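You operate a simulated robot arm through the tools that you are given. There is no shell and no other tool.

You are at the controls of a simulated two-armed robot. One attempt, no reset.

Task
Stand the white housing in the black nest, fit the insert that the card names, and tray it.
Fine: the housing ends in the blue tray with the insert home in its socket. Set down upright: white housing.

Only the result counts: the job must be done as asked and must still hold three seconds after the hand-in. Knocking over, shifting, dropping, spilling or breaking anything else fails it.

Robot
Two 7-joint arms with fingered hands on one trunk that stands fixed in place. Base frame: the origin is at the foot of the trunk, x ahead of it, y to its left, z up; the work surface is at about z = 0.85. Units: m, rad, N and s.
The left shoulder is at [0.08, 0.241, 1.417], the right one opposite. Each reaches about 1.128 m from its shoulder. Payload 4.9 kg a hand.
Tool frame (each hand has its own): the origin (TCP) lies between the finger pads and is the grasp point; the fingertips stand 0.032 m ahead of it; z points along the fingers, y is the line along which they close. The gripper opens to 0.2 m; its body begins 0.089 m behind the TCP. The gripper is a hand of 4 fingers: y runs from the thumb to the fingers, the wrist lies at [0, 0, -0.267] in the tool frame, and closing takes about 1.5 s.
Orientation is that of the tool frame in the base frame, as a unit quaternion [w, x, y, z]. With the fingers straight down and closing along the base's y, the tool's x points along the base's -x, its y along +y and its z along -z.

Tools
- The arms move only by the tool move_arm. It takes "left_rows", "right_rows" or both (then of equal length, played together; a hand with none holds still); each is a list of rows, each a list of 6 numbers: the shift along the base's x, y, z in units of 100 mm (1.0 is 100 mm), then the turn, a rotation vector about the base's x, y, z in units of 45 degrees (1.0 is 45 degrees). In form: [[tx, ty, tz, wx, wy, wz], ...]. A call has 1 to 20 rows; each row is the pose to reach, as a shift and turn from the pose commanded when the call began. "left_hand" and "right_hand" are, for a hand that has rows, the closure, from 0 (fully open) to 1 (shut), set as the call begins (left out, the last holds). A call with a number of a shift or a turn outside -1 to 1 is refused whole. Each row takes 0.2 s and may step no farther than 0.05 m and 0.15 rad from the row before; otherwise, or with a gripper value out of range, the whole call is refused. Where a pose cannot be reached the arm comes as near as it can. A force on the tool above 80 N (or 10 N above the force at the start of the call, whichever is more), or a blocked arm, ends the call early, and 0.2 s more pass. Each finger travels about 0.072 m/s and halts on what it meets, pressing with about 23 N; the grip force reading is that of the motor and also rises with nothing between the fingers. The clock runs only during rows and for 0.2 s after the last one: add rows that repeat a pose to give the fingers time. The reply holds the time, the measured pose of the TCP, the force on the tool along the base axes, the opening and the grip force, in the units named above and with some noise, with the torque about the TCP (base axes, N m) and any sound that the robot's microphone picked up, and new pictures: "views" is both (left out), scene, wrist or none (wrist: the cameras of the hands that moved).
- Cameras (640 x 400 px; columns grow to the right, rows downward): "scene" is now at [0.1174, -0.001, 1.5872]; the picture's right is [-0.01, -1.00, -0.00], its down [-0.63, 0.01, -0.78] and it looks along [0.78, -0.01, -0.63] (base axes); focal length 336 px, centre (320, 200). "left" rides on the left gripper at [-0.069, -0.069, -0.116] in its tool frame; the picture's right is [0.71, -0.71, 0.00], its down [0.54, 0.54, -0.64] and it looks along [0.45, 0.45, 0.77] (tool axes); focal length 226 px, centre (320, 200). "right" rides on the right gripper at [0.069, -0.069, -0.116] in its tool frame; the picture's right is [0.71, 0.71, 0.00], its down [-0.54, 0.54, -0.64] and it looks along [-0.45, 0.45, 0.77] (tool axes); focal length 226 px, centre (320, 200). There is no depth. A picture from a camera that has moved, and an enlarged one, comes with that camera's place and axes in the base frame and with its lens.
- slide_trunk(by): slides the trunk up (or, below 0, down) by that many m; the arms and the scene camera ride with it, the base frame stays. It gives what a move gives, with no picture.
- move_fingers(finger1, finger2, finger3, thumb_bend, hand): sets how far each is bent, from 0 (flat) to 100 (curled in); at 30 the hand is open as for a grip, at 70 the pads meet at the TCP. One left out holds its place. A second passes; each finger stops where it meets its share of the squeeze, and holds until it gets a number again. A gripper value or a shape takes the hand back. It gives what a move gives, with no picture; readings hold the bend of each and the force on the fingers (four entries, about 0 where the hand has none), thumb and palm.
- hand_shape(shape, hand): the hand has 4 fingers and takes this shape, open, in about a second: jaw (thumb against the fingers, like two jaws); tri (thumb and two fingers); tip (a fingertip pinch); poke (one finger out to press); point (the index stretched); flat (the hand flat); cup (the hand cupped); fist (a fist). The gripper value then closes the fingers along that shape, each until it touches; the sizes above hold for jaw. It gives what a move gives, with no picture.
- head_to(pan, tilt): turns the head with the scene camera to pan (to the left, within 1.501 rad either way) and tilt (down, from -0.506 to 1.204), counted from straight ahead of the robot. It gives what a move gives, and a new picture of the scene camera.
- close_up(camera, box): a new picture of the part [left, top, right, bottom] of that camera's present view, enlarged. No time passes.
- job_done(): hands the job in; it is judged then, once.

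Places have to be worked out from the pictures, the camera data and where the tool is seen. Open the grippers and draw the arms clear of the work before you hand the job in, unless the task says otherwise.

The tools are called as a command line: name --argument value ..., lists and objects as JSON in quotes. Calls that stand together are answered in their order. move_arm: Moves the arms, as the interface text tells. Its arguments: {"type":"object","properties":{"left_rows":{"type":"array"},"left_hand":{"type":"number"},"right_rows":{"type":"array"},"right_hand":{"type":"number"},"views":{"type":"string","enum":["both","scene","wrist","none"]}},"required":[]} The other tools are called the same way: slide_trunk (by) moves the trunk up or down; hand_shape (shape, hand) gives the hand a shape; move_fingers (finger1, finger2, finger3, thumb_bend, hand) moves the fingers one by one; head_to (pan, tilt) turns the head that bears the scene camera; close_up (camera, box) takes an enlarged picture of a part of a camera's view; job_done () hands the job in.

At the start:

```text
time_s: 0.0
left_tcp_pos: [0.7059, 0.1656, 1.1986]
left_tool_rot: [0.0, 0.0, 1.0, 0.0]
left_force: [-0.1, 0.0, 0.0]
left_ft_torque: [0.01, -0.02, -0.02]
left_gripper_width: 0.1998
left_grip_force: 0.1
left_shape: jaw
left_bend: [30.0, 30.0, 30.0, 30.0]
left_finger forces: [0.0, 0.0, 0.0, 0.0, 0.0, 0.0]
right_tcp_pos: [0.439, -0.23, 1.165]
right_tool_rot: [0.0, -0.001, 1.0, 0.0]
right_force: [0.4, 0.3, -0.5]
right_ft_torque: [-0.01, -0.01, 0.05]
right_gripper_width: 0.1996
right_grip_force: 0.1
right_shape: jaw
right_bend: [30.0, 30.0, 30.0, 30.0]
right_finger forces: [0.0, 0.1, 0.1, 0.1, 0.0, 0.0]
trunk travel left (down, up): [-0.325, 0.515]
head pan, tilt (commanded): [-0.01, 0.675]
```

scene: 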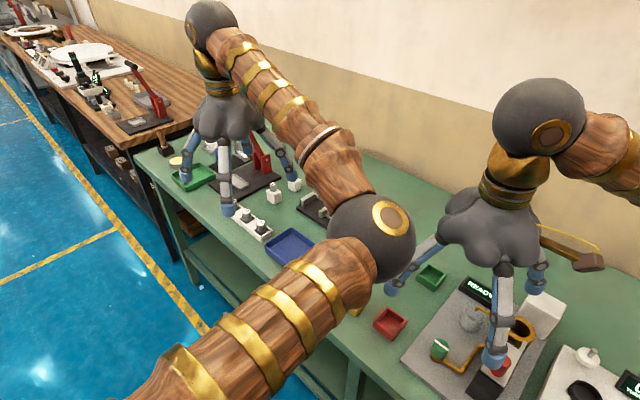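
right: 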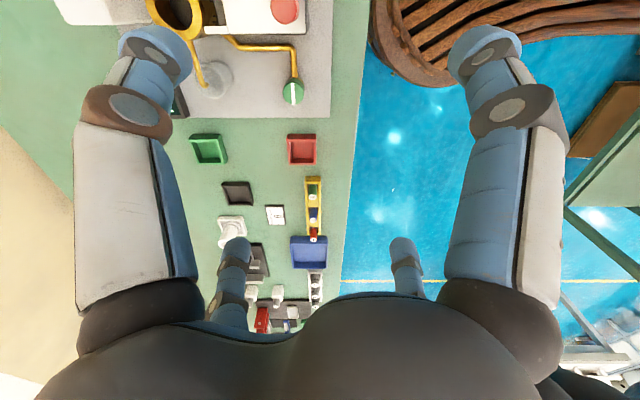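
left: 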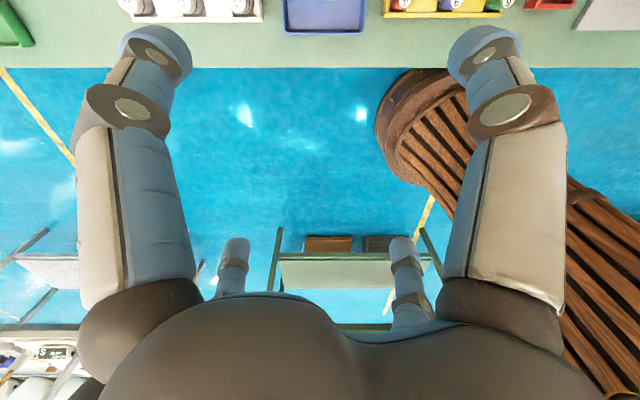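

The pictures show a bench with trays, a card, a nest and several parts, partly hidden by the arms. I'll enlarge the scene and right-hand views to identify them.

close_up --camera "scene" --box '[150, 120, 350, 260]'

close_up --camera "right" --box '[180, 120, 360, 340]'

close_up --camera "scene" --box '[340, 220, 640, 400]'

```text
2.86 times, centred on (250, 190) of scene
camera zoom: at [0.1174, -0.001, 1.5872], right [-0.01, -1.0, 0.0], down [-0.63, 0.01, -0.78], along [0.78, -0.01, -0.63], focal length 958 px, centre (520, 229)
```

zoom: 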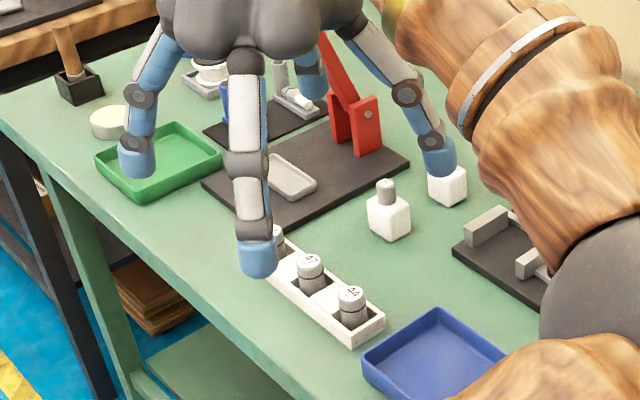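

```text
1.82 times, centred on (270, 230) of right
camera zoom: at [0.3714, -0.2989, 1.2825], right [-0.71, 0.71, 0.0], down [0.54, 0.54, 0.64], along [0.45, 0.45, -0.77], focal length 411 px, centre (411, 146)
```

zoom: 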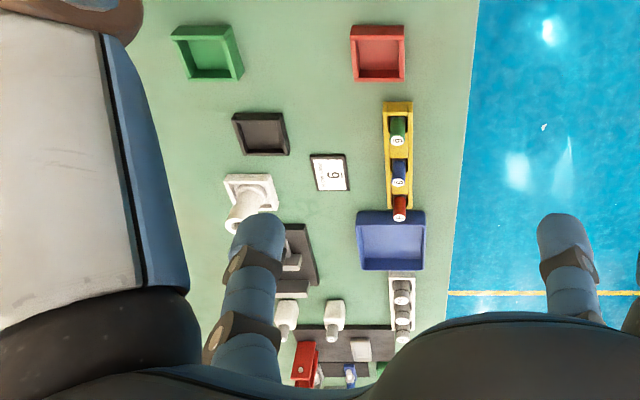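

```text
2.13 times, centred on (490, 310) of scene
camera zoom: at [0.1174, -0.001, 1.5872], right [-0.01, -1.0, 0.0], down [-0.63, 0.01, -0.78], along [0.78, -0.01, -0.63], focal length 716 px, centre (-43, -35)
```

zoom: 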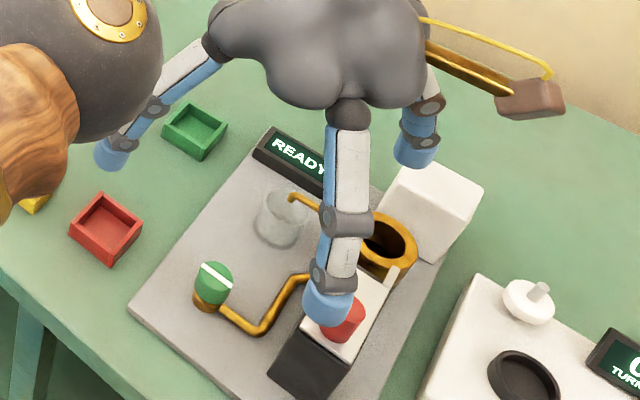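

The left arm covers the middle of the bench. I'll take the left hand up and to the left, clear of everything, so the scene camera can see the nest, card and parts.

move_arm --left_rows '[[0, 0.3, 0.3, 0, 0, 0], [-0.2, 0.6, 0.6, 0, 0, 0], [-0.5, 0.8, 0.8, 0, 0, 0], [-0.8, 1, 0.8, 0, 0, 0], [-1, 1, 0.8, 0, 0, 0]]' --views "scene"

```text
time_s: 1.2
left_tcp_pos: [0.603, 0.2641, 1.2829]
left_tool_rot: [0.0, 0.0, 1.0, -0.001]
left_force: [-0.1, 0.1, -0.4]
left_ft_torque: [0.03, 0.0, 0.03]
left_gripper_width: 0.1999
left_grip_force: 0.1
left_shape: jaw
left_bend: [30.0, 30.0, 30.0, 30.0]
left_finger forces: [0.1, 0.0, 0.1, 0.1, 0.0, 0.0]
right_tcp_pos: [0.4388, -0.2304, 1.1654]
right_tool_rot: [0.001, 0.0, 1.0, -0.001]
right_force: [0.0, -0.3, -0.3]
right_ft_torque: [0.02, 0.03, 0.02]
right_gripper_width: 0.1998
right_grip_force: 0.1
right_shape: jaw
right_bend: [30.0, 30.0, 30.0, 30.0]
right_finger forces: [0.0, 0.0, 0.1, 0.1, 0.1, 0.1]
trunk travel left (down, up): [-0.325, 0.515]
head pan, tilt (commanded): [-0.01, 0.675]
camera scene: at [0.1165, -0.0017, 1.5873], right [-0.01, -1.0, 0.0], down [-0.62, 0.01, -0.78], along [0.78, -0.01, -0.62], focal length 336 px, centre (320, 200)
```

scene: 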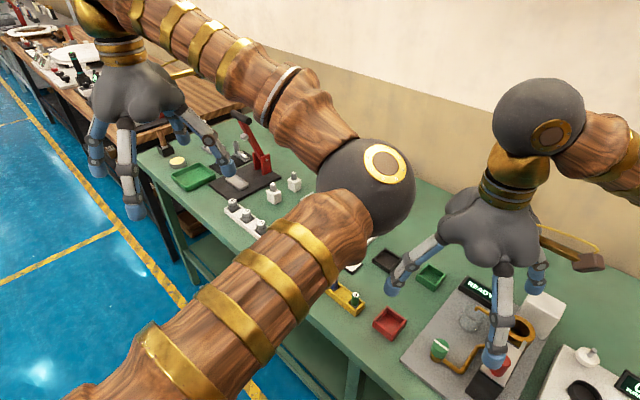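

The bench runs diagonally, about 45° to the base axes. I'll keep drawing the left hand back and left to clear the view.

move_arm --left_rows '[[-0.3, 0.3, 0, 0, 0, 0], [-0.6, 0.6, 0, 0, 0, 0], [-0.9, 0.9, 0, 0, 0, 0], [-1, 1, 0, 0, 0, 0]]' --views "none"

move_arm --left_rows '[[-0.3, 0.3, 0, 0, 0, 0], [-0.6, 0.6, 0, 0, 0, 0], [-0.9, 0.9, 0, 0, 0, 0], [-1, 1, 0, 0, 0, 0]]' --views "scene"

```text
time_s: 2.2
left_tcp_pos: [0.5084, 0.368, 1.2778]
left_tool_rot: [0.0, 0.001, 1.0, 0.0]
left_force: [0.9, 0.1, 0.1]
left_ft_torque: [0.02, -0.04, -0.01]
left_gripper_width: 0.2002
left_grip_force: 0.0
left_shape: jaw
left_bend: [30.0, 30.0, 30.0, 30.0]
left_finger forces: [0.0, 0.0, 0.0, 0.1, 0.0, 0.0]
right_tcp_pos: [0.4411, -0.2284, 1.1662]
right_tool_rot: [0.0, 0.0, 1.0, 0.001]
right_force: [0.8, -0.5, -0.4]
right_ft_torque: [-0.06, -0.02, -0.01]
right_gripper_width: 0.1997
right_grip_force: 0.0
right_shape: jaw
right_bend: [30.0, 30.0, 30.0, 30.0]
right_finger forces: [0.0, 0.0, 0.0, 0.1, 0.0, 0.0]
trunk travel left (down, up): [-0.325, 0.515]
head pan, tilt (commanded): [-0.01, 0.675]
```

```text
time_s: 3.2
left_tcp_pos: [0.4051, 0.4679, 1.2786]
left_tool_rot: [0.001, 0.0, 1.0, 0.001]
left_force: [-0.8, -0.1, -0.6]
left_ft_torque: [-0.01, -0.01, 0.01]
left_gripper_width: 0.1997
left_grip_force: 0.0
left_shape: jaw
left_bend: [30.0, 30.0, 30.0, 30.0]
left_finger forces: [0.1, 0.1, 0.0, 0.1, 0.0, 0.0]
right_tcp_pos: [0.4402, -0.2305, 1.1663]
right_tool_rot: [0.0, 0.001, 1.0, 0.0]
right_force: [-1.2, -1.0, -0.6]
right_ft_torque: [-0.01, 0.0, -0.01]
right_gripper_width: 0.2003
right_grip_force: 0.0
right_shape: jaw
right_bend: [30.0, 30.0, 30.0, 30.0]
right_finger forces: [0.0, 0.1, 0.1, 0.0, 0.1, 0.1]
trunk travel left (down, up): [-0.325, 0.515]
head pan, tilt (commanded): [-0.01, 0.675]
camera scene: at [0.1173, -0.0002, 1.5873], right [-0.01, -1.0, 0.0], down [-0.63, 0.01, -0.78], along [0.78, -0.01, -0.63], focal length 336 px, centre (320, 200)
```

scene: 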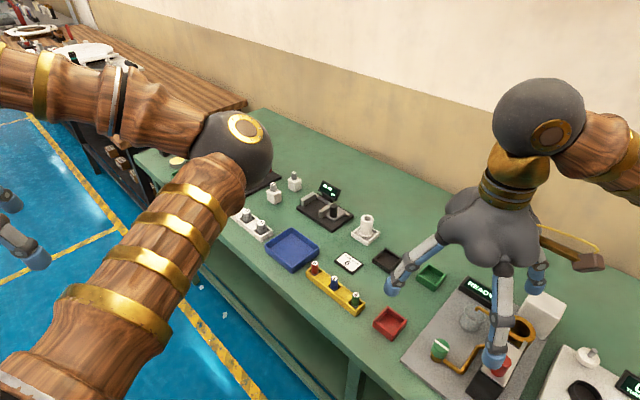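

Now the work area is visible. I'll enlarge it to read the card and see the housing, nest, rack and trays.

close_up --camera "scene" --box '[255, 170, 415, 270]'

close_up --camera "scene" --box '[300, 240, 380, 320]'

close_up --camera "right" --box '[210, 170, 340, 300]'

```text
4.00 times, centred on (335, 220) of scene
camera zoom: at [0.1173, -0.0002, 1.5873], right [-0.01, -1.0, 0.0], down [-0.63, 0.01, -0.78], along [0.78, -0.01, -0.63], focal length 1342 px, centre (260, 120)
```

zoom: 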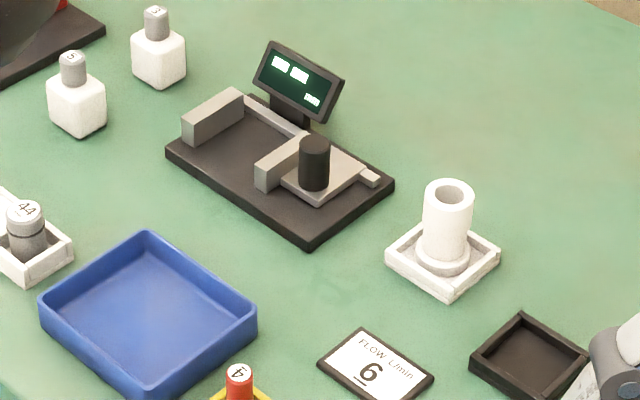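

```text
5.00 times, centred on (340, 280) of scene
camera zoom: at [0.1173, -0.0002, 1.5873], right [-0.01, -1.0, 0.0], down [-0.63, 0.01, -0.78], along [0.78, -0.01, -0.63], focal length 1677 px, centre (220, -200)
```

zoom: 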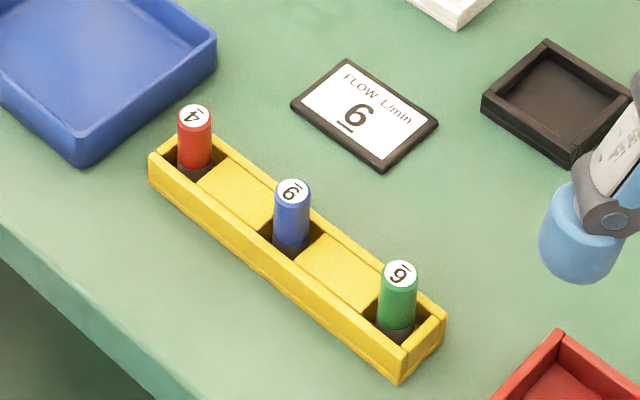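

```text
3.08 times, centred on (275, 235) of right
camera zoom: at [0.3712, -0.2983, 1.2827], right [-0.71, 0.71, 0.0], down [0.54, 0.54, 0.64], along [0.45, 0.45, -0.77], focal length 696 px, centre (458, 92)
```

zoom: 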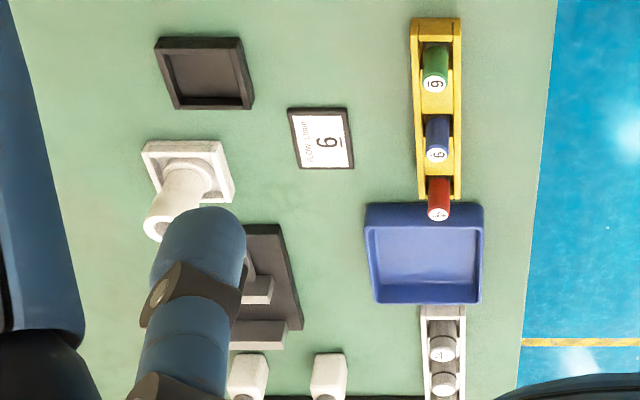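

The card reads 6, underlined. I need to tell the underlined 6 from the 9 on the blue and green inserts, so I'll zoom further on their tops.

close_up --camera "scene" --box '[326, 272, 350, 287]'

close_up --camera "scene" --box '[346, 287, 370, 302]'

close_up --camera "scene" --box '[332, 248, 366, 274]'

close_up --camera "scene" --box '[302, 256, 326, 271]'

```text
16.00 times, centred on (338, 280) of scene
camera zoom: at [0.1173, -0.0002, 1.5873], right [-0.01, -1.0, 0.0], down [-0.63, 0.01, -0.78], along [0.78, -0.01, -0.63], focal length 5368 px, centre (32, -1072)
```

zoom: 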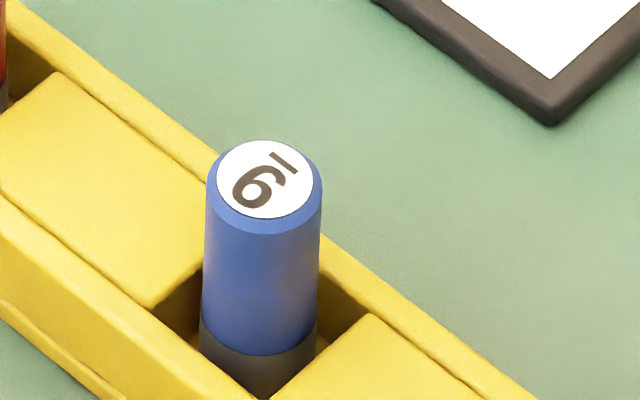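

```text
16.00 times, centred on (358, 294) of scene
camera zoom: at [0.1173, -0.0002, 1.5873], right [-0.01, -1.0, 0.0], down [-0.63, 0.01, -0.78], along [0.78, -0.01, -0.63], focal length 5368 px, centre (-288, -1312)
```

zoom: 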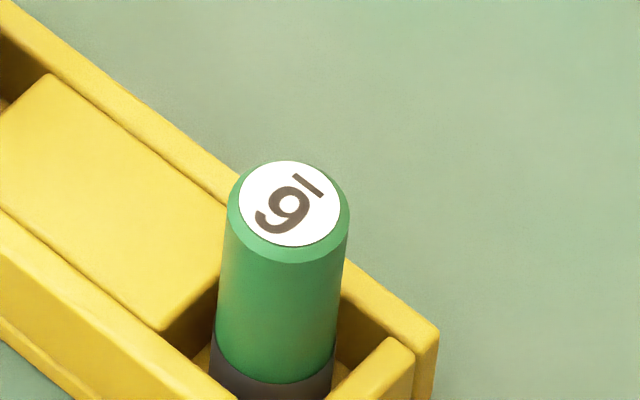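

```text
15.38 times, centred on (349, 261) of scene
camera zoom: at [0.1173, -0.0002, 1.5873], right [-0.01, -1.0, 0.0], down [-0.63, 0.01, -0.78], along [0.78, -0.01, -0.63], focal length 5161 px, centre (-126, -738)
```

zoom: 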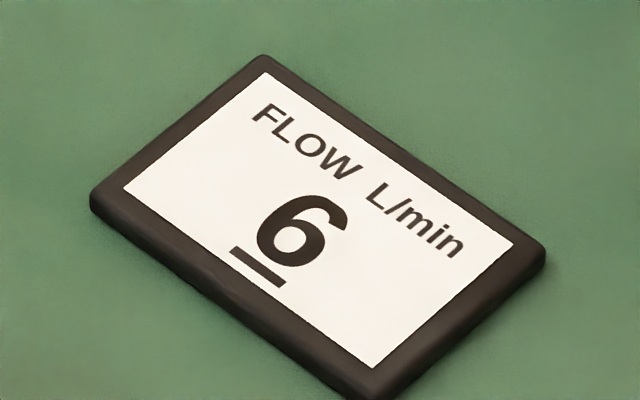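

```text
16.00 times, centred on (314, 264) of scene
camera zoom: at [0.1173, -0.0002, 1.5873], right [-0.01, -1.0, 0.0], down [-0.63, 0.01, -0.78], along [0.78, -0.01, -0.63], focal length 5368 px, centre (416, -816)
```

zoom: 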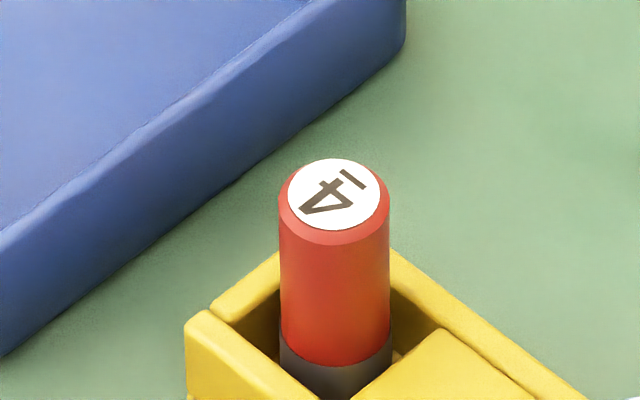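

The bar on the green insert sits next to the loop, as on the card, so green is the 6. On blue the bar is by the tail, so blue is a 9. Now I'll look closer at the housing and the nest.

close_up --camera "scene" --box '[345, 208, 385, 250]'

close_up --camera "scene" --box '[365, 240, 415, 280]'

close_up --camera "right" --box '[210, 170, 270, 260]'

```text
9.52 times, centred on (365, 229) of scene
camera zoom: at [0.1173, -0.0002, 1.5873], right [-0.01, -1.0, 0.0], down [-0.63, 0.01, -0.78], along [0.78, -0.01, -0.63], focal length 3195 px, centre (-109, -76)
```

zoom: 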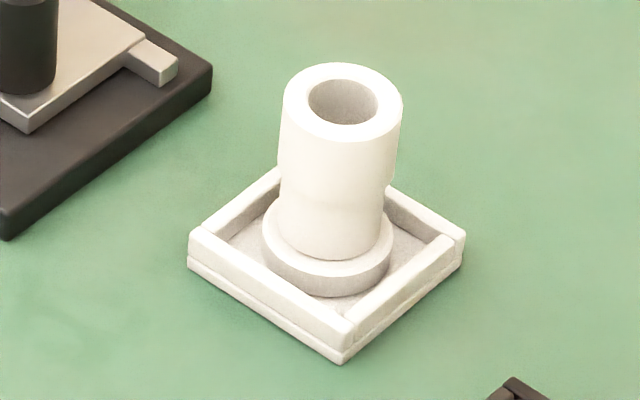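

```text
10.00 times, centred on (390, 260) of scene
camera zoom: at [0.1173, -0.0002, 1.5873], right [-0.01, -1.0, 0.0], down [-0.63, 0.01, -0.78], along [0.78, -0.01, -0.63], focal length 3355 px, centre (-380, -400)
```

zoom: 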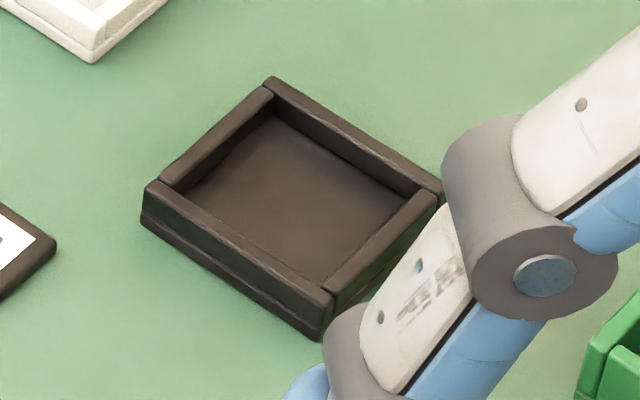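

```text
4.44 times, centred on (240, 215) of right
camera zoom: at [0.3712, -0.2983, 1.2827], right [-0.71, 0.71, 0.0], down [0.54, 0.54, 0.64], along [0.45, 0.45, -0.77], focal length 1005 px, centre (676, 133)
```

zoom: 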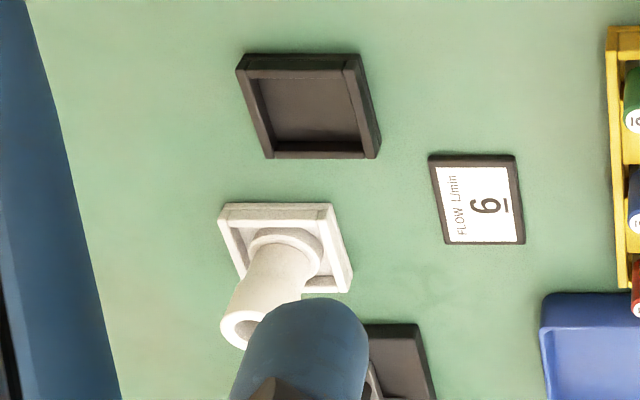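

The housing is the white tube with a round flange, standing in a white square frame at about (0.85, -0.15). The black nest is at about (0.747, -0.196). I'll part-close the right hand, so its fingers clear the neighbours, and move it towards the housing at a safe height.

move_arm --right_rows '[[0.3, 0.05, 0, 0, 0, 0], [0.6, 0.1, 0, 0, 0, 0], [0.9, 0.2, 0, 0, 0, 0], [1, 0.2, 0, 0, 0, 0], [1, 0.2, 0, 0, 0, 0]]' --right_hand 0.5 --views "both"

```text
time_s: 4.4
left_tcp_pos: [0.4049, 0.4655, 1.2788]
left_tool_rot: [0.0, 0.0, 1.0, 0.001]
left_force: [-0.3, 0.2, -0.2]
left_ft_torque: [0.0, -0.03, -0.01]
left_gripper_width: 0.1997
left_grip_force: 0.0
left_shape: jaw
left_bend: [30.0, 30.0, 30.0, 30.0]
left_finger forces: [0.1, 0.0, 0.1, 0.0, 0.0, 0.0]
right_tcp_pos: [0.5407, -0.2088, 1.1683]
right_tool_rot: [-0.001, 0.0, 1.0, -0.001]
right_force: [-0.1, -0.8, 0.2]
right_ft_torque: [-0.01, 0.0, 0.02]
right_gripper_width: 0.1003
right_grip_force: 0.1
right_shape: jaw
right_bend: [38.0, 38.0, 38.0, 36.0]
right_finger forces: [0.1, 0.0, 0.0, 0.0, 0.0, 0.1]
trunk travel left (down, up): [-0.325, 0.515]
head pan, tilt (commanded): [-0.01, 0.675]
camera scene: at [0.117, -0.001, 1.5873], right [-0.01, -1.0, 0.0], down [-0.63, 0.01, -0.78], along [0.78, -0.01, -0.63], focal length 336 px, centre (320, 200)
camera right: at [0.4709, -0.2773, 1.2836], right [-0.71, 0.71, 0.0], down [0.54, 0.54, 0.64], along [0.45, 0.45, -0.77], focal length 226 px, centre (320, 200)
```

scene: 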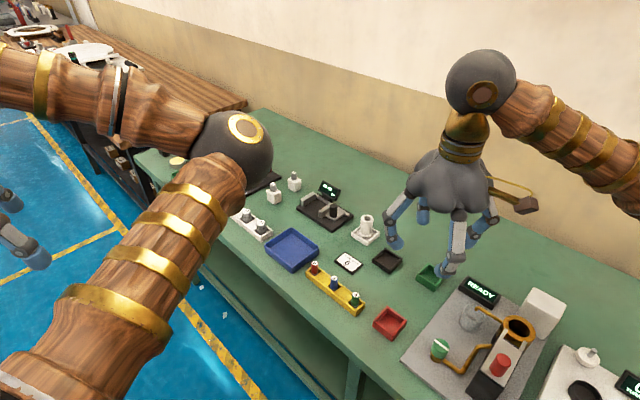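
right: 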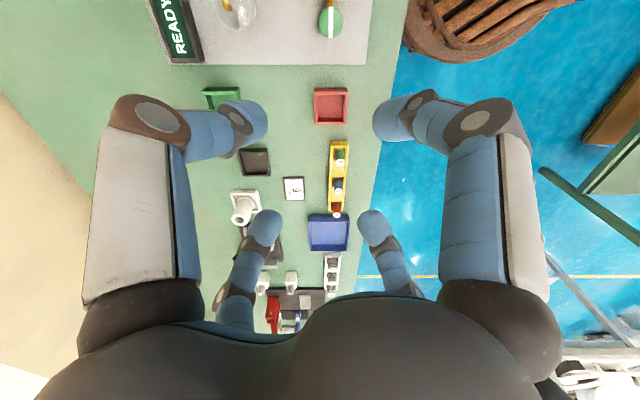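

The width reads 0.10 m at closure 0.5, and the brown box turns out to be the hand's own camera. I'll carry on towards a point above the housing.

move_arm --right_rows '[[0.3, 0.05, 0, 0, 0, 0], [0.6, 0.1, 0, 0, 0, 0], [0.9, 0.15, 0, 0, 0, 0], [1, 0.2, 0, 0, 0, 0]]' --views "none"

move_arm --right_rows '[[0.3, 0.1, -0.1, 0, 0, 0], [0.6, 0.2, -0.2, 0, 0, 0], [0.9, 0.3, -0.3, 0, 0, 0], [1, 0.3, -0.3, 0, 0, 0], [1, 0.3, -0.3, 0, 0, 0]]' --views "both"

```text
time_s: 5.4
left_tcp_pos: [0.4048, 0.4658, 1.2779]
left_tool_rot: [0.0, 0.0, 1.0, -0.001]
left_force: [-0.2, -0.1, -0.1]
left_ft_torque: [-0.03, 0.0, -0.01]
left_gripper_width: 0.2
left_grip_force: 0.0
left_shape: jaw
left_bend: [30.0, 30.0, 30.0, 30.0]
left_finger forces: [0.0, 0.0, 0.0, 0.0, 0.1, 0.0]
right_tcp_pos: [0.6426, -0.1876, 1.1679]
right_tool_rot: [0.0, 0.0, 1.0, -0.001]
right_force: [-0.3, -1.4, -0.1]
right_ft_torque: [-0.02, -0.01, -0.01]
right_gripper_width: 0.1001
right_grip_force: 0.1
right_shape: jaw
right_bend: [38.0, 38.0, 38.0, 36.0]
right_finger forces: [0.0, 0.1, 0.1, 0.0, 0.1, 0.1]
trunk travel left (down, up): [-0.325, 0.515]
head pan, tilt (commanded): [-0.01, 0.675]
```

```text
time_s: 6.6
left_tcp_pos: [0.4047, 0.4652, 1.2788]
left_tool_rot: [-0.001, 0.0, 1.0, 0.0]
left_force: [-0.8, -1.0, -0.1]
left_ft_torque: [-0.02, 0.01, -0.02]
left_gripper_width: 0.1995
left_grip_force: 0.0
left_shape: jaw
left_bend: [30.0, 30.0, 30.0, 30.0]
left_finger forces: [0.1, 0.0, 0.0, 0.0, 0.0, 0.0]
right_tcp_pos: [0.7398, -0.157, 1.1352]
right_tool_rot: [-0.001, 0.0, 1.0, 0.0]
right_force: [-0.6, -1.4, 0.6]
right_ft_torque: [-0.02, -0.02, -0.03]
right_gripper_width: 0.1004
right_grip_force: 0.2
right_shape: jaw
right_bend: [38.0, 38.0, 38.0, 36.0]
right_finger forces: [0.0, 0.0, 0.0, 0.0, 0.1, 0.1]
trunk travel left (down, up): [-0.325, 0.515]
head pan, tilt (commanded): [-0.01, 0.675]
camera scene: at [0.1171, -0.0011, 1.5873], right [-0.01, -1.0, 0.0], down [-0.63, 0.01, -0.78], along [0.78, -0.01, -0.63], focal length 336 px, centre (320, 200)
camera right: at [0.6715, -0.2273, 1.252], right [-0.71, 0.71, 0.0], down [0.54, 0.54, 0.64], along [0.45, 0.45, -0.77], focal length 226 px, centre (320, 200)
```

scene: 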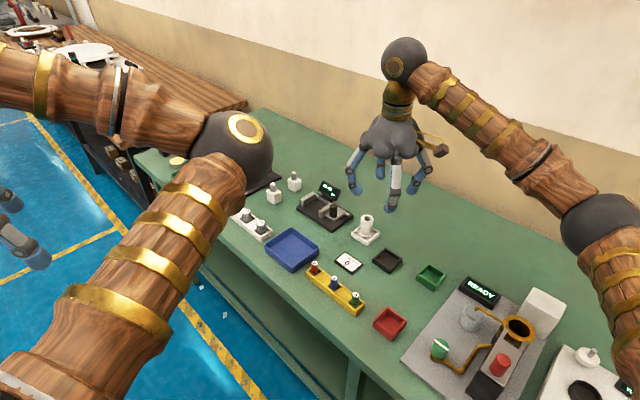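
right: 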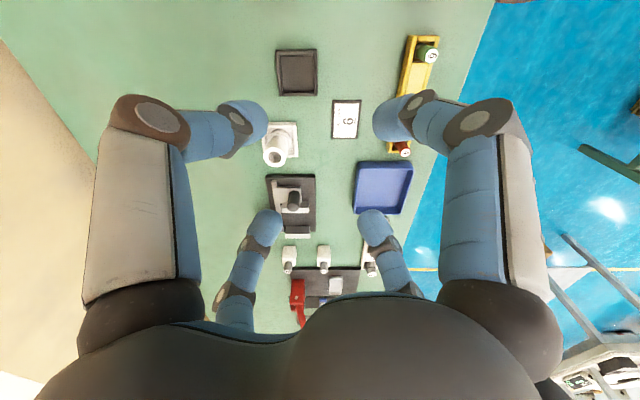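

From here I can triangulate the housing and nest, so I'll take enlarged views from both cameras.

close_up --camera "right" --box '[250, 30, 350, 180]'

close_up --camera "scene" --box '[345, 208, 409, 278]'

close_up --camera "right" --box '[400, 30, 450, 70]'

```text
2.67 times, centred on (300, 105) of right
camera zoom: at [0.6715, -0.2273, 1.252], right [-0.71, 0.71, 0.0], down [0.54, 0.54, 0.64], along [0.45, 0.45, -0.77], focal length 603 px, centre (373, 453)
```

zoom: 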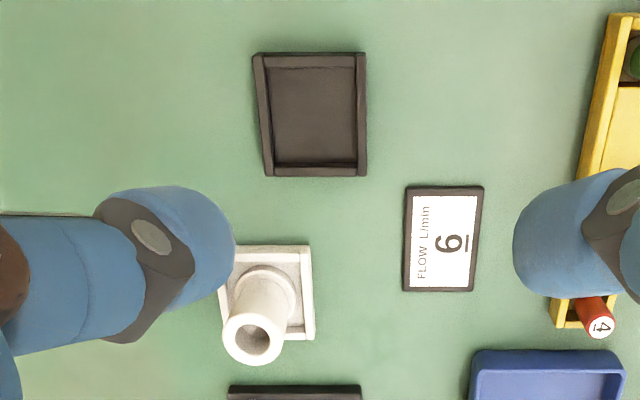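

```text
5.71 times, centred on (377, 243) of scene
camera zoom: at [0.1171, -0.0011, 1.5873], right [-0.01, -1.0, 0.0], down [-0.63, 0.01, -0.78], along [0.78, -0.01, -0.63], focal length 1917 px, centre (-6, -46)
```

zoom: 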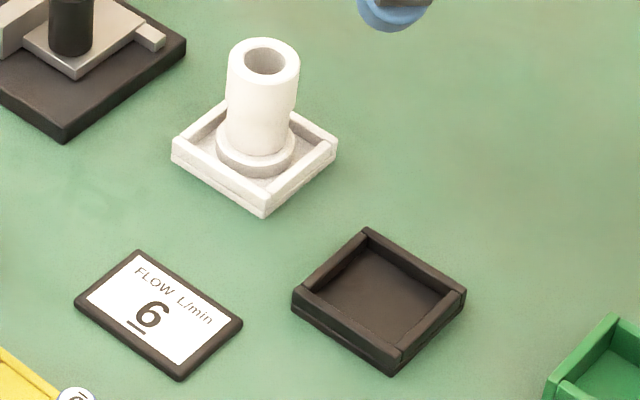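

```text
10.00 times, centred on (425, 50) of right
camera zoom: at [0.6715, -0.2273, 1.252], right [-0.71, 0.71, 0.0], down [0.54, 0.54, 0.64], along [0.45, 0.45, -0.77], focal length 2261 px, centre (-730, 1700)
```

zoom: 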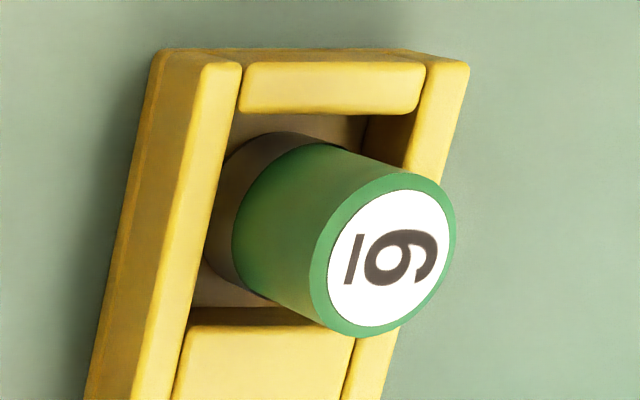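

I want to be certain which label is the 6, so I'll enlarge the green and blue labels and the card from the right camera.

close_up --camera "right" --box '[424, 46, 440, 62]'

close_up --camera "scene" --box '[350, 289, 362, 299]'

close_up --camera "scene" --box '[330, 274, 342, 284]'

close_up --camera "right" --box '[328, 94, 364, 144]'

```text
16.00 times, centred on (432, 54) of right
camera zoom: at [0.6715, -0.2273, 1.252], right [-0.71, 0.71, 0.0], down [0.54, 0.54, 0.64], along [0.45, 0.45, -0.77], focal length 3617 px, centre (-1472, 2536)
```

zoom: 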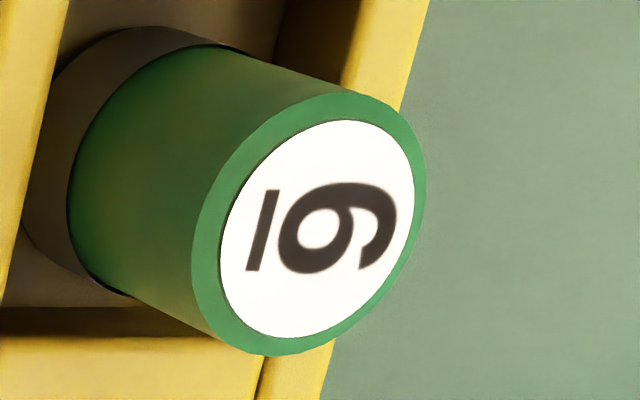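

```text
16.00 times, centred on (356, 294) of scene
camera zoom: at [0.1171, -0.0011, 1.5873], right [-0.01, -1.0, 0.0], down [-0.63, 0.01, -0.78], along [0.78, -0.01, -0.63], focal length 5368 px, centre (-256, -1304)
```

zoom: 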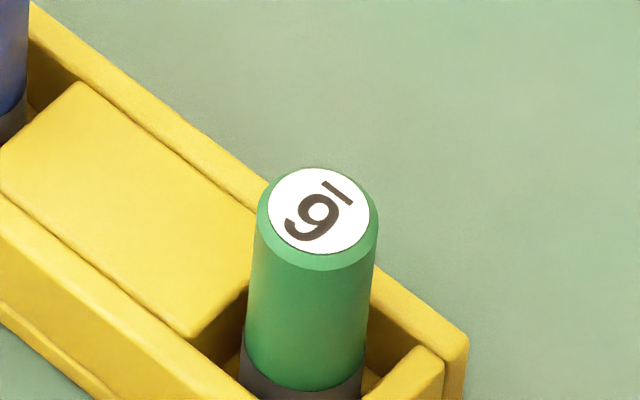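

```text
16.00 times, centred on (336, 279) of scene
camera zoom: at [0.1171, -0.0011, 1.5873], right [-0.01, -1.0, 0.0], down [-0.63, 0.01, -0.78], along [0.78, -0.01, -0.63], focal length 5368 px, centre (64, -1064)
```

zoom: 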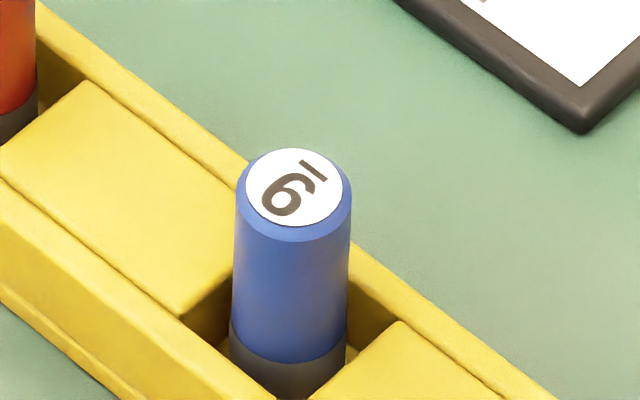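

```text
8.00 times, centred on (346, 119) of right
camera zoom: at [0.6715, -0.2273, 1.252], right [-0.71, 0.71, 0.0], down [0.54, 0.54, 0.64], along [0.45, 0.45, -0.77], focal length 1808 px, centre (112, 848)
```

zoom: 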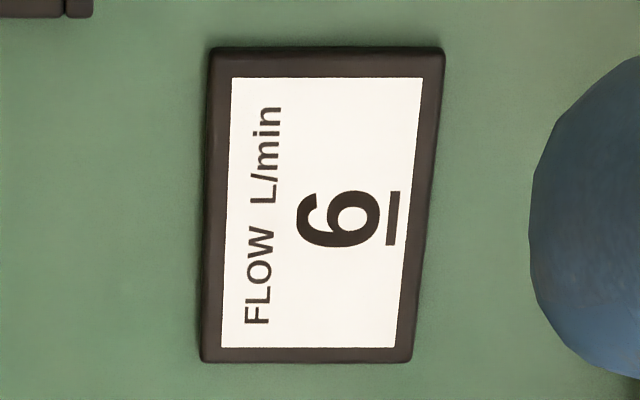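

Green is confirmed as the underlined 6. Triangulation puts the housing bore at about (0.853, -0.148), with its top at z ≈ 0.926. I'll move above it at about z = 1.0 and look again.

move_arm --right_rows '[[0.4, 0.05, 0, 0, 0, 0], [0.8, 0.1, 0, 0, 0, 0], [1, 0.11, -0.3, 0, 0, 0], [1, 0.11, -0.6, 0, 0, 0], [1, 0.11, -0.6, 0, 0, 0]]' --views "none"

move_arm --right_rows '[[0.12, 0, -0.2, 0, 0, 0], [0.12, 0, -0.5, 0, 0, 0], [0.12, 0, -0.7, 0, 0, 0], [0.12, 0, -0.7, 0, 0, 0]]' --views "both"

```text
time_s: 7.8
left_tcp_pos: [0.404, 0.4661, 1.2782]
left_tool_rot: [0.0, 0.0, 1.0, 0.001]
left_force: [-0.8, 0.5, 0.1]
left_ft_torque: [0.01, -0.04, 0.02]
left_gripper_width: 0.2
left_grip_force: 0.0
left_shape: jaw
left_bend: [30.0, 30.0, 30.0, 30.0]
left_finger forces: [0.0, 0.0, 0.0, 0.0, 0.0, 0.0]
right_tcp_pos: [0.8385, -0.151, 1.0767]
right_tool_rot: [0.0, 0.0, 1.0, 0.0]
right_force: [-0.5, 0.0, -1.0]
right_ft_torque: [-0.01, -0.01, -0.04]
right_gripper_width: 0.1001
right_grip_force: 0.1
right_shape: jaw
right_bend: [38.0, 38.0, 38.0, 36.0]
right_finger forces: [0.0, 0.1, 0.0, 0.0, 0.1, 0.0]
trunk travel left (down, up): [-0.325, 0.515]
head pan, tilt (commanded): [-0.01, 0.675]
```

```text
time_s: 8.8
left_tcp_pos: [0.4047, 0.4661, 1.2782]
left_tool_rot: [0.0, -0.001, 1.0, 0.0]
left_force: [0.2, -0.8, 0.6]
left_ft_torque: [-0.01, 0.02, -0.02]
left_gripper_width: 0.2
left_grip_force: 0.1
left_shape: jaw
left_bend: [30.0, 30.0, 30.0, 30.0]
left_finger forces: [0.0, 0.0, 0.0, 0.0, 0.1, 0.1]
right_tcp_pos: [0.8524, -0.1498, 1.0078]
right_tool_rot: [0.0, 0.0, 1.0, -0.001]
right_force: [0.2, -0.5, 0.3]
right_ft_torque: [0.0, -0.03, -0.02]
right_gripper_width: 0.1003
right_grip_force: 0.1
right_shape: jaw
right_bend: [38.0, 38.0, 38.0, 36.0]
right_finger forces: [0.1, 0.1, 0.1, 0.1, 0.1, 0.0]
trunk travel left (down, up): [-0.325, 0.515]
head pan, tilt (commanded): [-0.01, 0.675]
camera scene: at [0.1175, -0.0007, 1.5872], right [-0.01, -1.0, 0.0], down [-0.63, 0.01, -0.78], along [0.78, -0.01, -0.63], focal length 336 px, centre (320, 200)
camera right: at [0.7841, -0.2179, 1.1231], right [-0.71, 0.71, 0.0], down [0.54, 0.54, 0.64], along [0.45, 0.45, -0.77], focal length 226 px, centre (320, 200)
```

scene: 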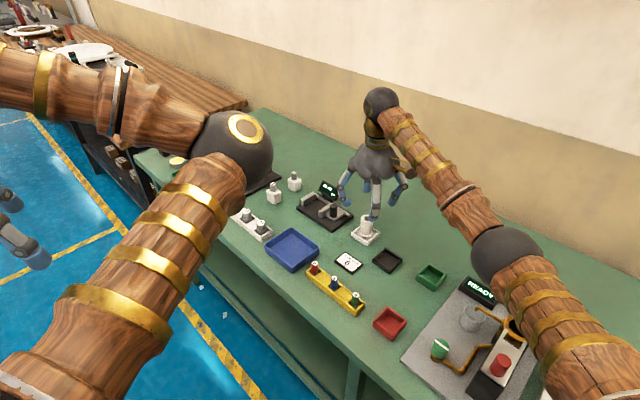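
right: 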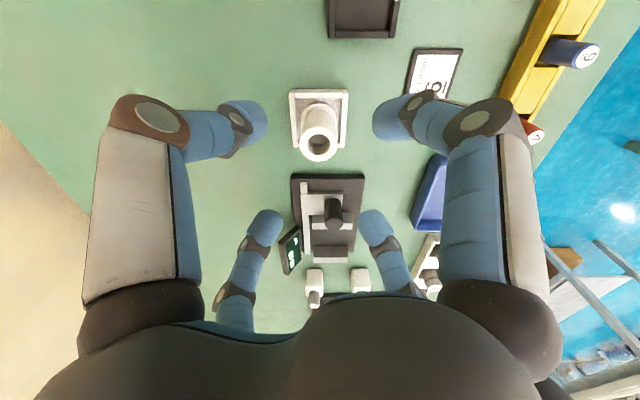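

The bore sits near column 320, almost under the TCP. I'll measure it enlarged.

close_up --camera "right" --box '[280, 80, 360, 170]'

close_up --camera "scene" --box '[330, 170, 410, 250]'

```text
4.44 times, centred on (320, 125) of right
camera zoom: at [0.7841, -0.2179, 1.1231], right [-0.71, 0.71, 0.0], down [0.54, 0.54, 0.64], along [0.45, 0.45, -0.77], focal length 1005 px, centre (320, 533)
```

zoom: 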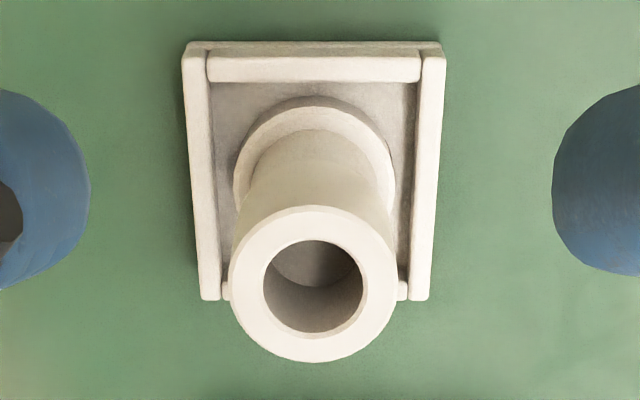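

```text
5.00 times, centred on (370, 210) of scene
camera zoom: at [0.1175, -0.0007, 1.5872], right [-0.01, -1.0, 0.0], down [-0.63, 0.01, -0.78], along [0.78, -0.01, -0.63], focal length 1677 px, centre (70, 150)
```

zoom: 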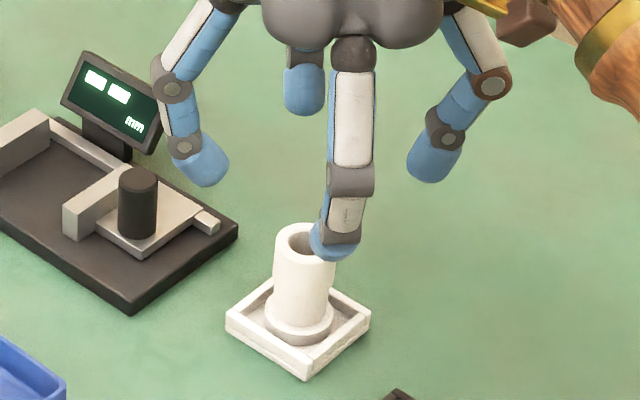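

The housing is within about 1.5 mm of the TCP axis. I'll go down to TCP z ≈ 0.915 so the fingertips stay above the white frame.

move_arm --right_rows '[[0.01, -0.01, -0.2, 0, 0, 0], [0.01, -0.01, -0.4, 0, 0, 0], [0.01, -0.01, -0.6, 0, 0, 0], [0.01, -0.01, -0.8, 0, 0, 0], [0.01, -0.01, -0.9, 0, 0, 0], [0.01, -0.01, -0.9, 0, 0, 0]]' --views "both"

```text
time_s: 10.2
left_tcp_pos: [0.4057, 0.4656, 1.2792]
left_tool_rot: [0.001, 0.001, 1.0, 0.0]
left_force: [-0.6, -0.5, -1.1]
left_ft_torque: [0.02, 0.01, -0.02]
left_gripper_width: 0.1999
left_grip_force: 0.0
left_shape: jaw
left_bend: [30.0, 30.0, 30.0, 30.0]
left_finger forces: [0.0, 0.0, 0.2, 0.1, 0.0, 0.0]
right_tcp_pos: [0.8533, -0.1503, 0.9169]
right_tool_rot: [0.0, 0.0, 1.0, 0.0]
right_force: [0.4, 0.2, -0.3]
right_ft_torque: [0.0, 0.02, -0.03]
right_gripper_width: 0.1002
right_grip_force: 0.1
right_shape: jaw
right_bend: [38.0, 38.0, 38.0, 36.0]
right_finger forces: [0.0, 0.0, 0.0, 0.1, 0.1, 0.0]
trunk travel left (down, up): [-0.325, 0.515]
head pan, tilt (commanded): [-0.01, 0.675]
camera scene: at [0.1174, -0.0008, 1.5873], right [-0.01, -1.0, 0.0], down [-0.63, 0.01, -0.78], along [0.78, -0.01, -0.63], focal length 336 px, centre (320, 200)
camera right: at [0.7848, -0.219, 1.0331], right [-0.71, 0.71, 0.0], down [0.54, 0.54, 0.64], along [0.45, 0.45, -0.77], focal length 226 px, centre (320, 200)
```

scene: 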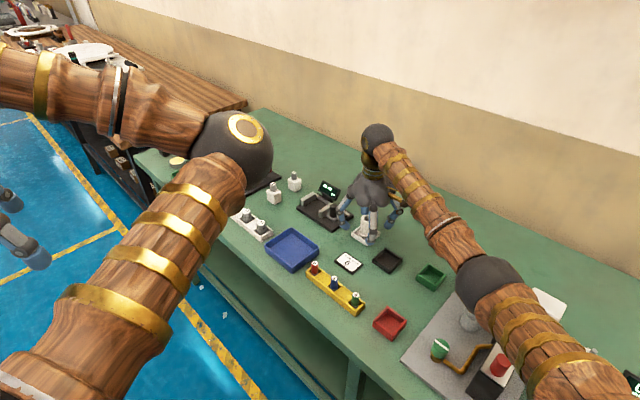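
right: 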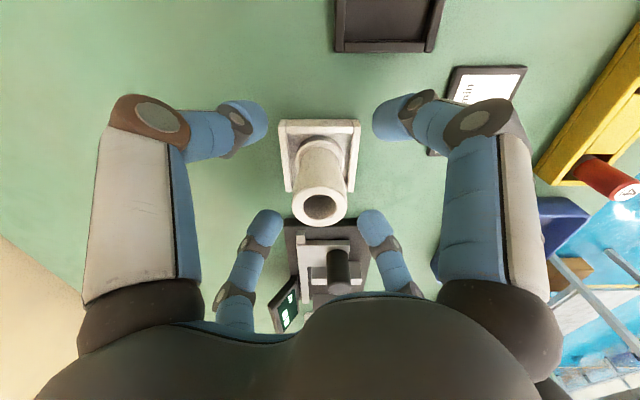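

close_up --camera "right" --box '[260, 110, 390, 240]'

close_up --camera "scene" --box '[325, 180, 415, 260]'

```text
3.08 times, centred on (325, 175) of right
camera zoom: at [0.7848, -0.219, 1.0331], right [-0.71, 0.71, 0.0], down [0.54, 0.54, 0.64], along [0.45, 0.45, -0.77], focal length 696 px, centre (305, 277)
```

zoom: 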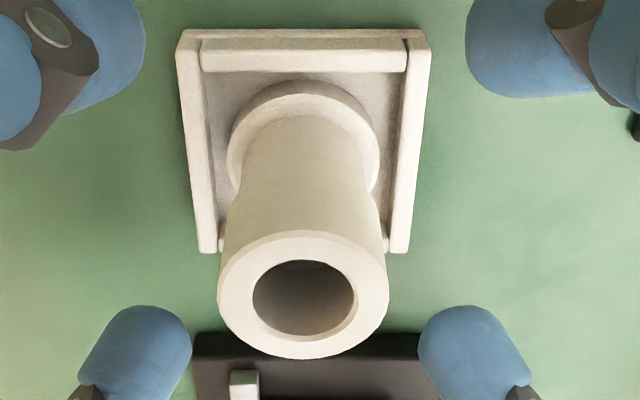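

```text
5.00 times, centred on (370, 220) of scene
camera zoom: at [0.1174, -0.0008, 1.5873], right [-0.01, -1.0, 0.0], down [-0.63, 0.01, -0.78], along [0.78, -0.01, -0.63], focal length 1677 px, centre (70, 100)
```

zoom: 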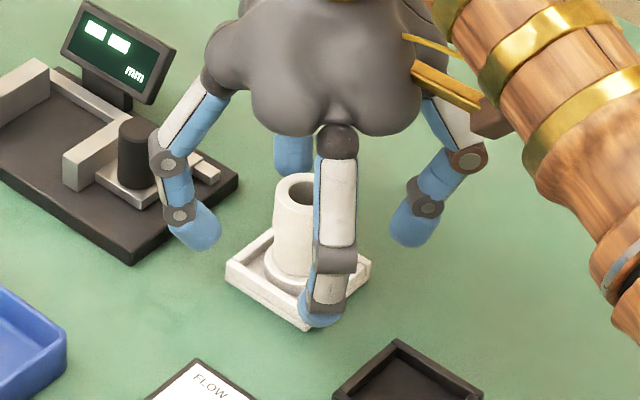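

The tube is centred and the fingers clear the frame and the fixture. I'll close the hand on the tube in place.

move_arm --right_rows '[[0, 0, 0, 0, 0, 0], [0, 0, 0, 0, 0, 0], [0, 0, 0, 0, 0, 0], [0, 0, 0, 0, 0, 0], [0, 0, 0, 0, 0, 0], [0, 0, 0, 0, 0, 0]]' --right_hand 1.0 --views "both"

```text
time_s: 11.6
left_tcp_pos: [0.4052, 0.4662, 1.2789]
left_tool_rot: [0.0, 0.0, 1.0, 0.0]
left_force: [-0.8, 0.9, 0.8]
left_ft_torque: [0.0, 0.0, 0.01]
left_gripper_width: 0.1998
left_grip_force: 0.1
left_shape: jaw
left_bend: [30.0, 30.0, 30.0, 30.0]
left_finger forces: [0.0, 0.0, 0.0, 0.0, 0.1, 0.1]
right_tcp_pos: [0.8535, -0.1509, 0.9171]
right_tool_rot: [0.0, 0.0, 1.0, 0.0]
right_force: [0.0, 0.4, -0.7]
right_ft_torque: [0.0, 0.0, 0.03]
right_gripper_width: 0.0302
right_grip_force: 23.6
right_shape: jaw
right_bend: [78.0, 57.0, 57.0, 58.0]
right_finger forces: [17.5, 18.9, 18.5, 0.0, 17.6, 0.0]
trunk travel left (down, up): [-0.325, 0.515]
head pan, tilt (commanded): [-0.01, 0.675]
camera scene: at [0.1178, -0.0009, 1.5872], right [-0.01, -1.0, 0.0], down [-0.63, 0.01, -0.78], along [0.78, -0.01, -0.63], focal length 336 px, centre (320, 200)
camera right: at [0.785, -0.2192, 1.0331], right [-0.71, 0.71, 0.0], down [0.54, 0.54, 0.64], along [0.45, 0.45, -0.77], focal length 226 px, centre (320, 200)
```

scene: 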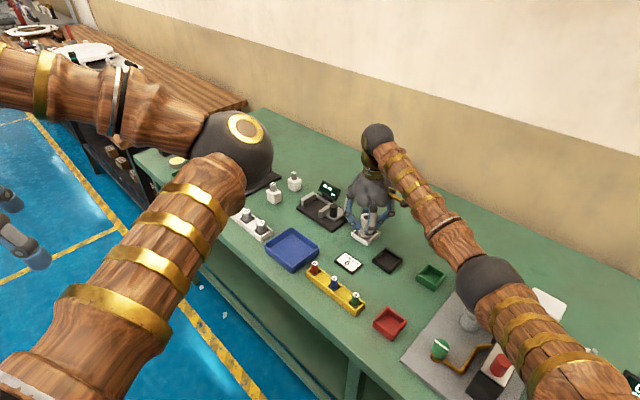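
right: 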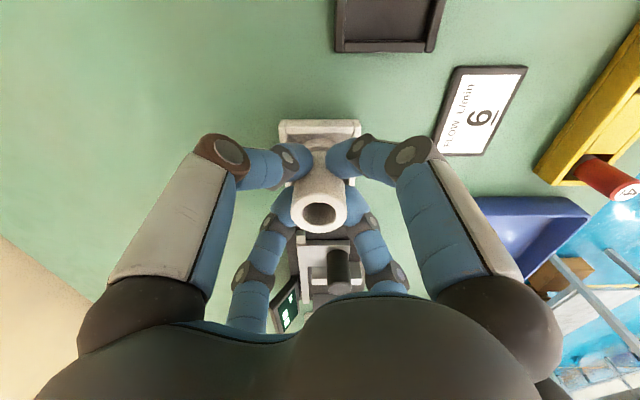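

The hand has gripped, with about 18 N on each finger, but finger1 is bent further at 78. I'll check the grasp close up.

close_up --camera "right" --box '[250, 110, 390, 250]'

close_up --camera "scene" --box '[335, 190, 405, 255]'

```text
2.86 times, centred on (320, 180) of right
camera zoom: at [0.785, -0.2192, 1.0331], right [-0.71, 0.71, 0.0], down [0.54, 0.54, 0.64], along [0.45, 0.45, -0.77], focal length 646 px, centre (320, 257)
```

zoom: 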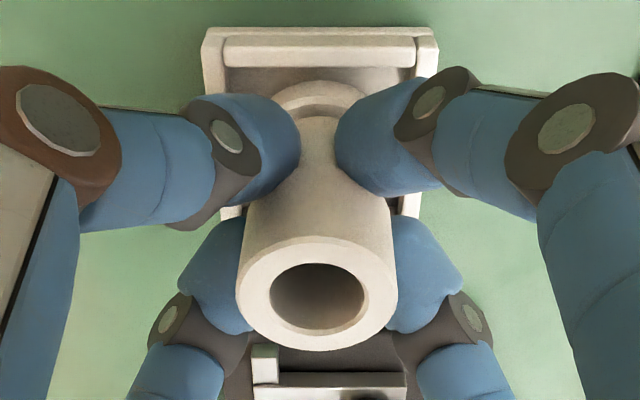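

```text
6.15 times, centred on (370, 222) of scene
camera zoom: at [0.1178, -0.0009, 1.5872], right [-0.01, -1.0, 0.0], down [-0.63, 0.01, -0.78], along [0.78, -0.01, -0.63], focal length 2064 px, centre (12, 62)
```

zoom: 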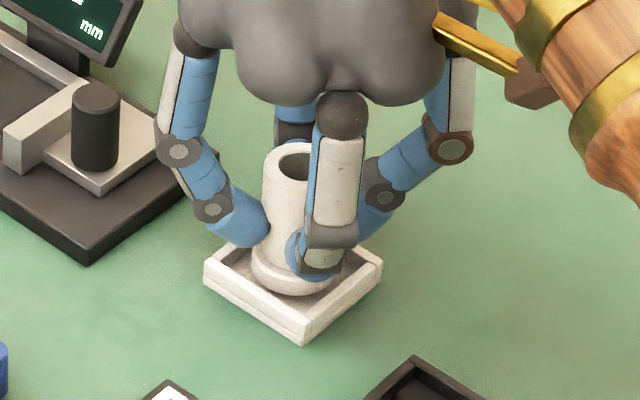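

The four fingers hold the tube's waist below the wider collar, and it is well centred. I'll lift it straight up by 80 mm.

move_arm --right_rows '[[0, 0, 0.1, 0, 0, 0], [0, 0, 0.3, 0, 0, 0], [0, 0, 0.5, 0, 0, 0], [0, 0, 0.7, 0, 0, 0], [0, 0, 0.8, 0, 0, 0], [0, 0, 0.8, 0, 0, 0]]' --views "both"

```text
time_s: 13.0
left_tcp_pos: [0.4048, 0.4654, 1.2787]
left_tool_rot: [0.0, 0.001, 1.0, 0.0]
left_force: [-0.2, 0.2, 0.3]
left_ft_torque: [0.01, 0.02, 0.0]
left_gripper_width: 0.2
left_grip_force: 0.0
left_shape: jaw
left_bend: [30.0, 30.0, 30.0, 30.0]
left_finger forces: [0.1, 0.0, 0.0, 0.0, 0.0, 0.0]
right_tcp_pos: [0.8525, -0.15, 0.9966]
right_tool_rot: [0.0, 0.0, 1.0, 0.0]
right_force: [-0.4, -0.5, -1.6]
right_ft_torque: [0.01, 0.02, 0.0]
right_gripper_width: 0.03
right_grip_force: 23.0
right_shape: jaw
right_bend: [78.0, 57.0, 57.0, 58.0]
right_finger forces: [17.7, 18.9, 18.7, 0.0, 17.8, 0.1]
trunk travel left (down, up): [-0.325, 0.515]
head pan, tilt (commanded): [-0.01, 0.675]
camera scene: at [0.1179, -0.0009, 1.5872], right [-0.01, -1.0, 0.0], down [-0.63, 0.01, -0.78], along [0.78, -0.01, -0.63], focal length 336 px, centre (320, 200)
camera right: at [0.7833, -0.2192, 1.1134], right [-0.71, 0.71, 0.0], down [0.54, 0.54, 0.64], along [0.45, 0.45, -0.77], focal length 226 px, centre (320, 200)
```

scene: 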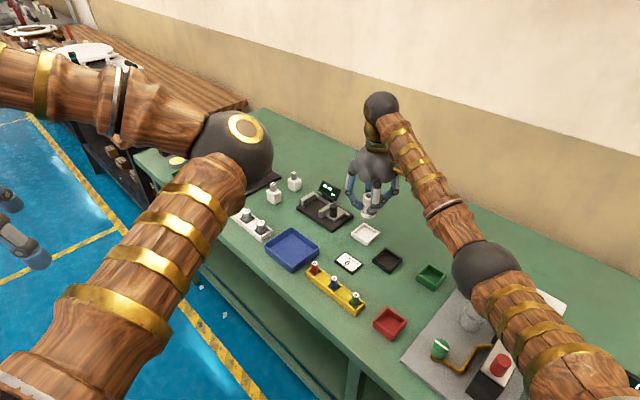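
right: 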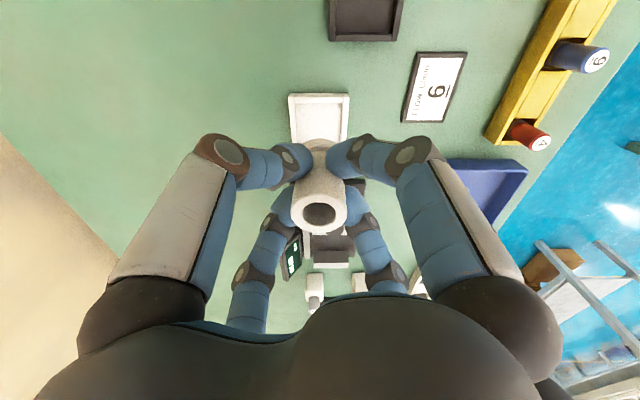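

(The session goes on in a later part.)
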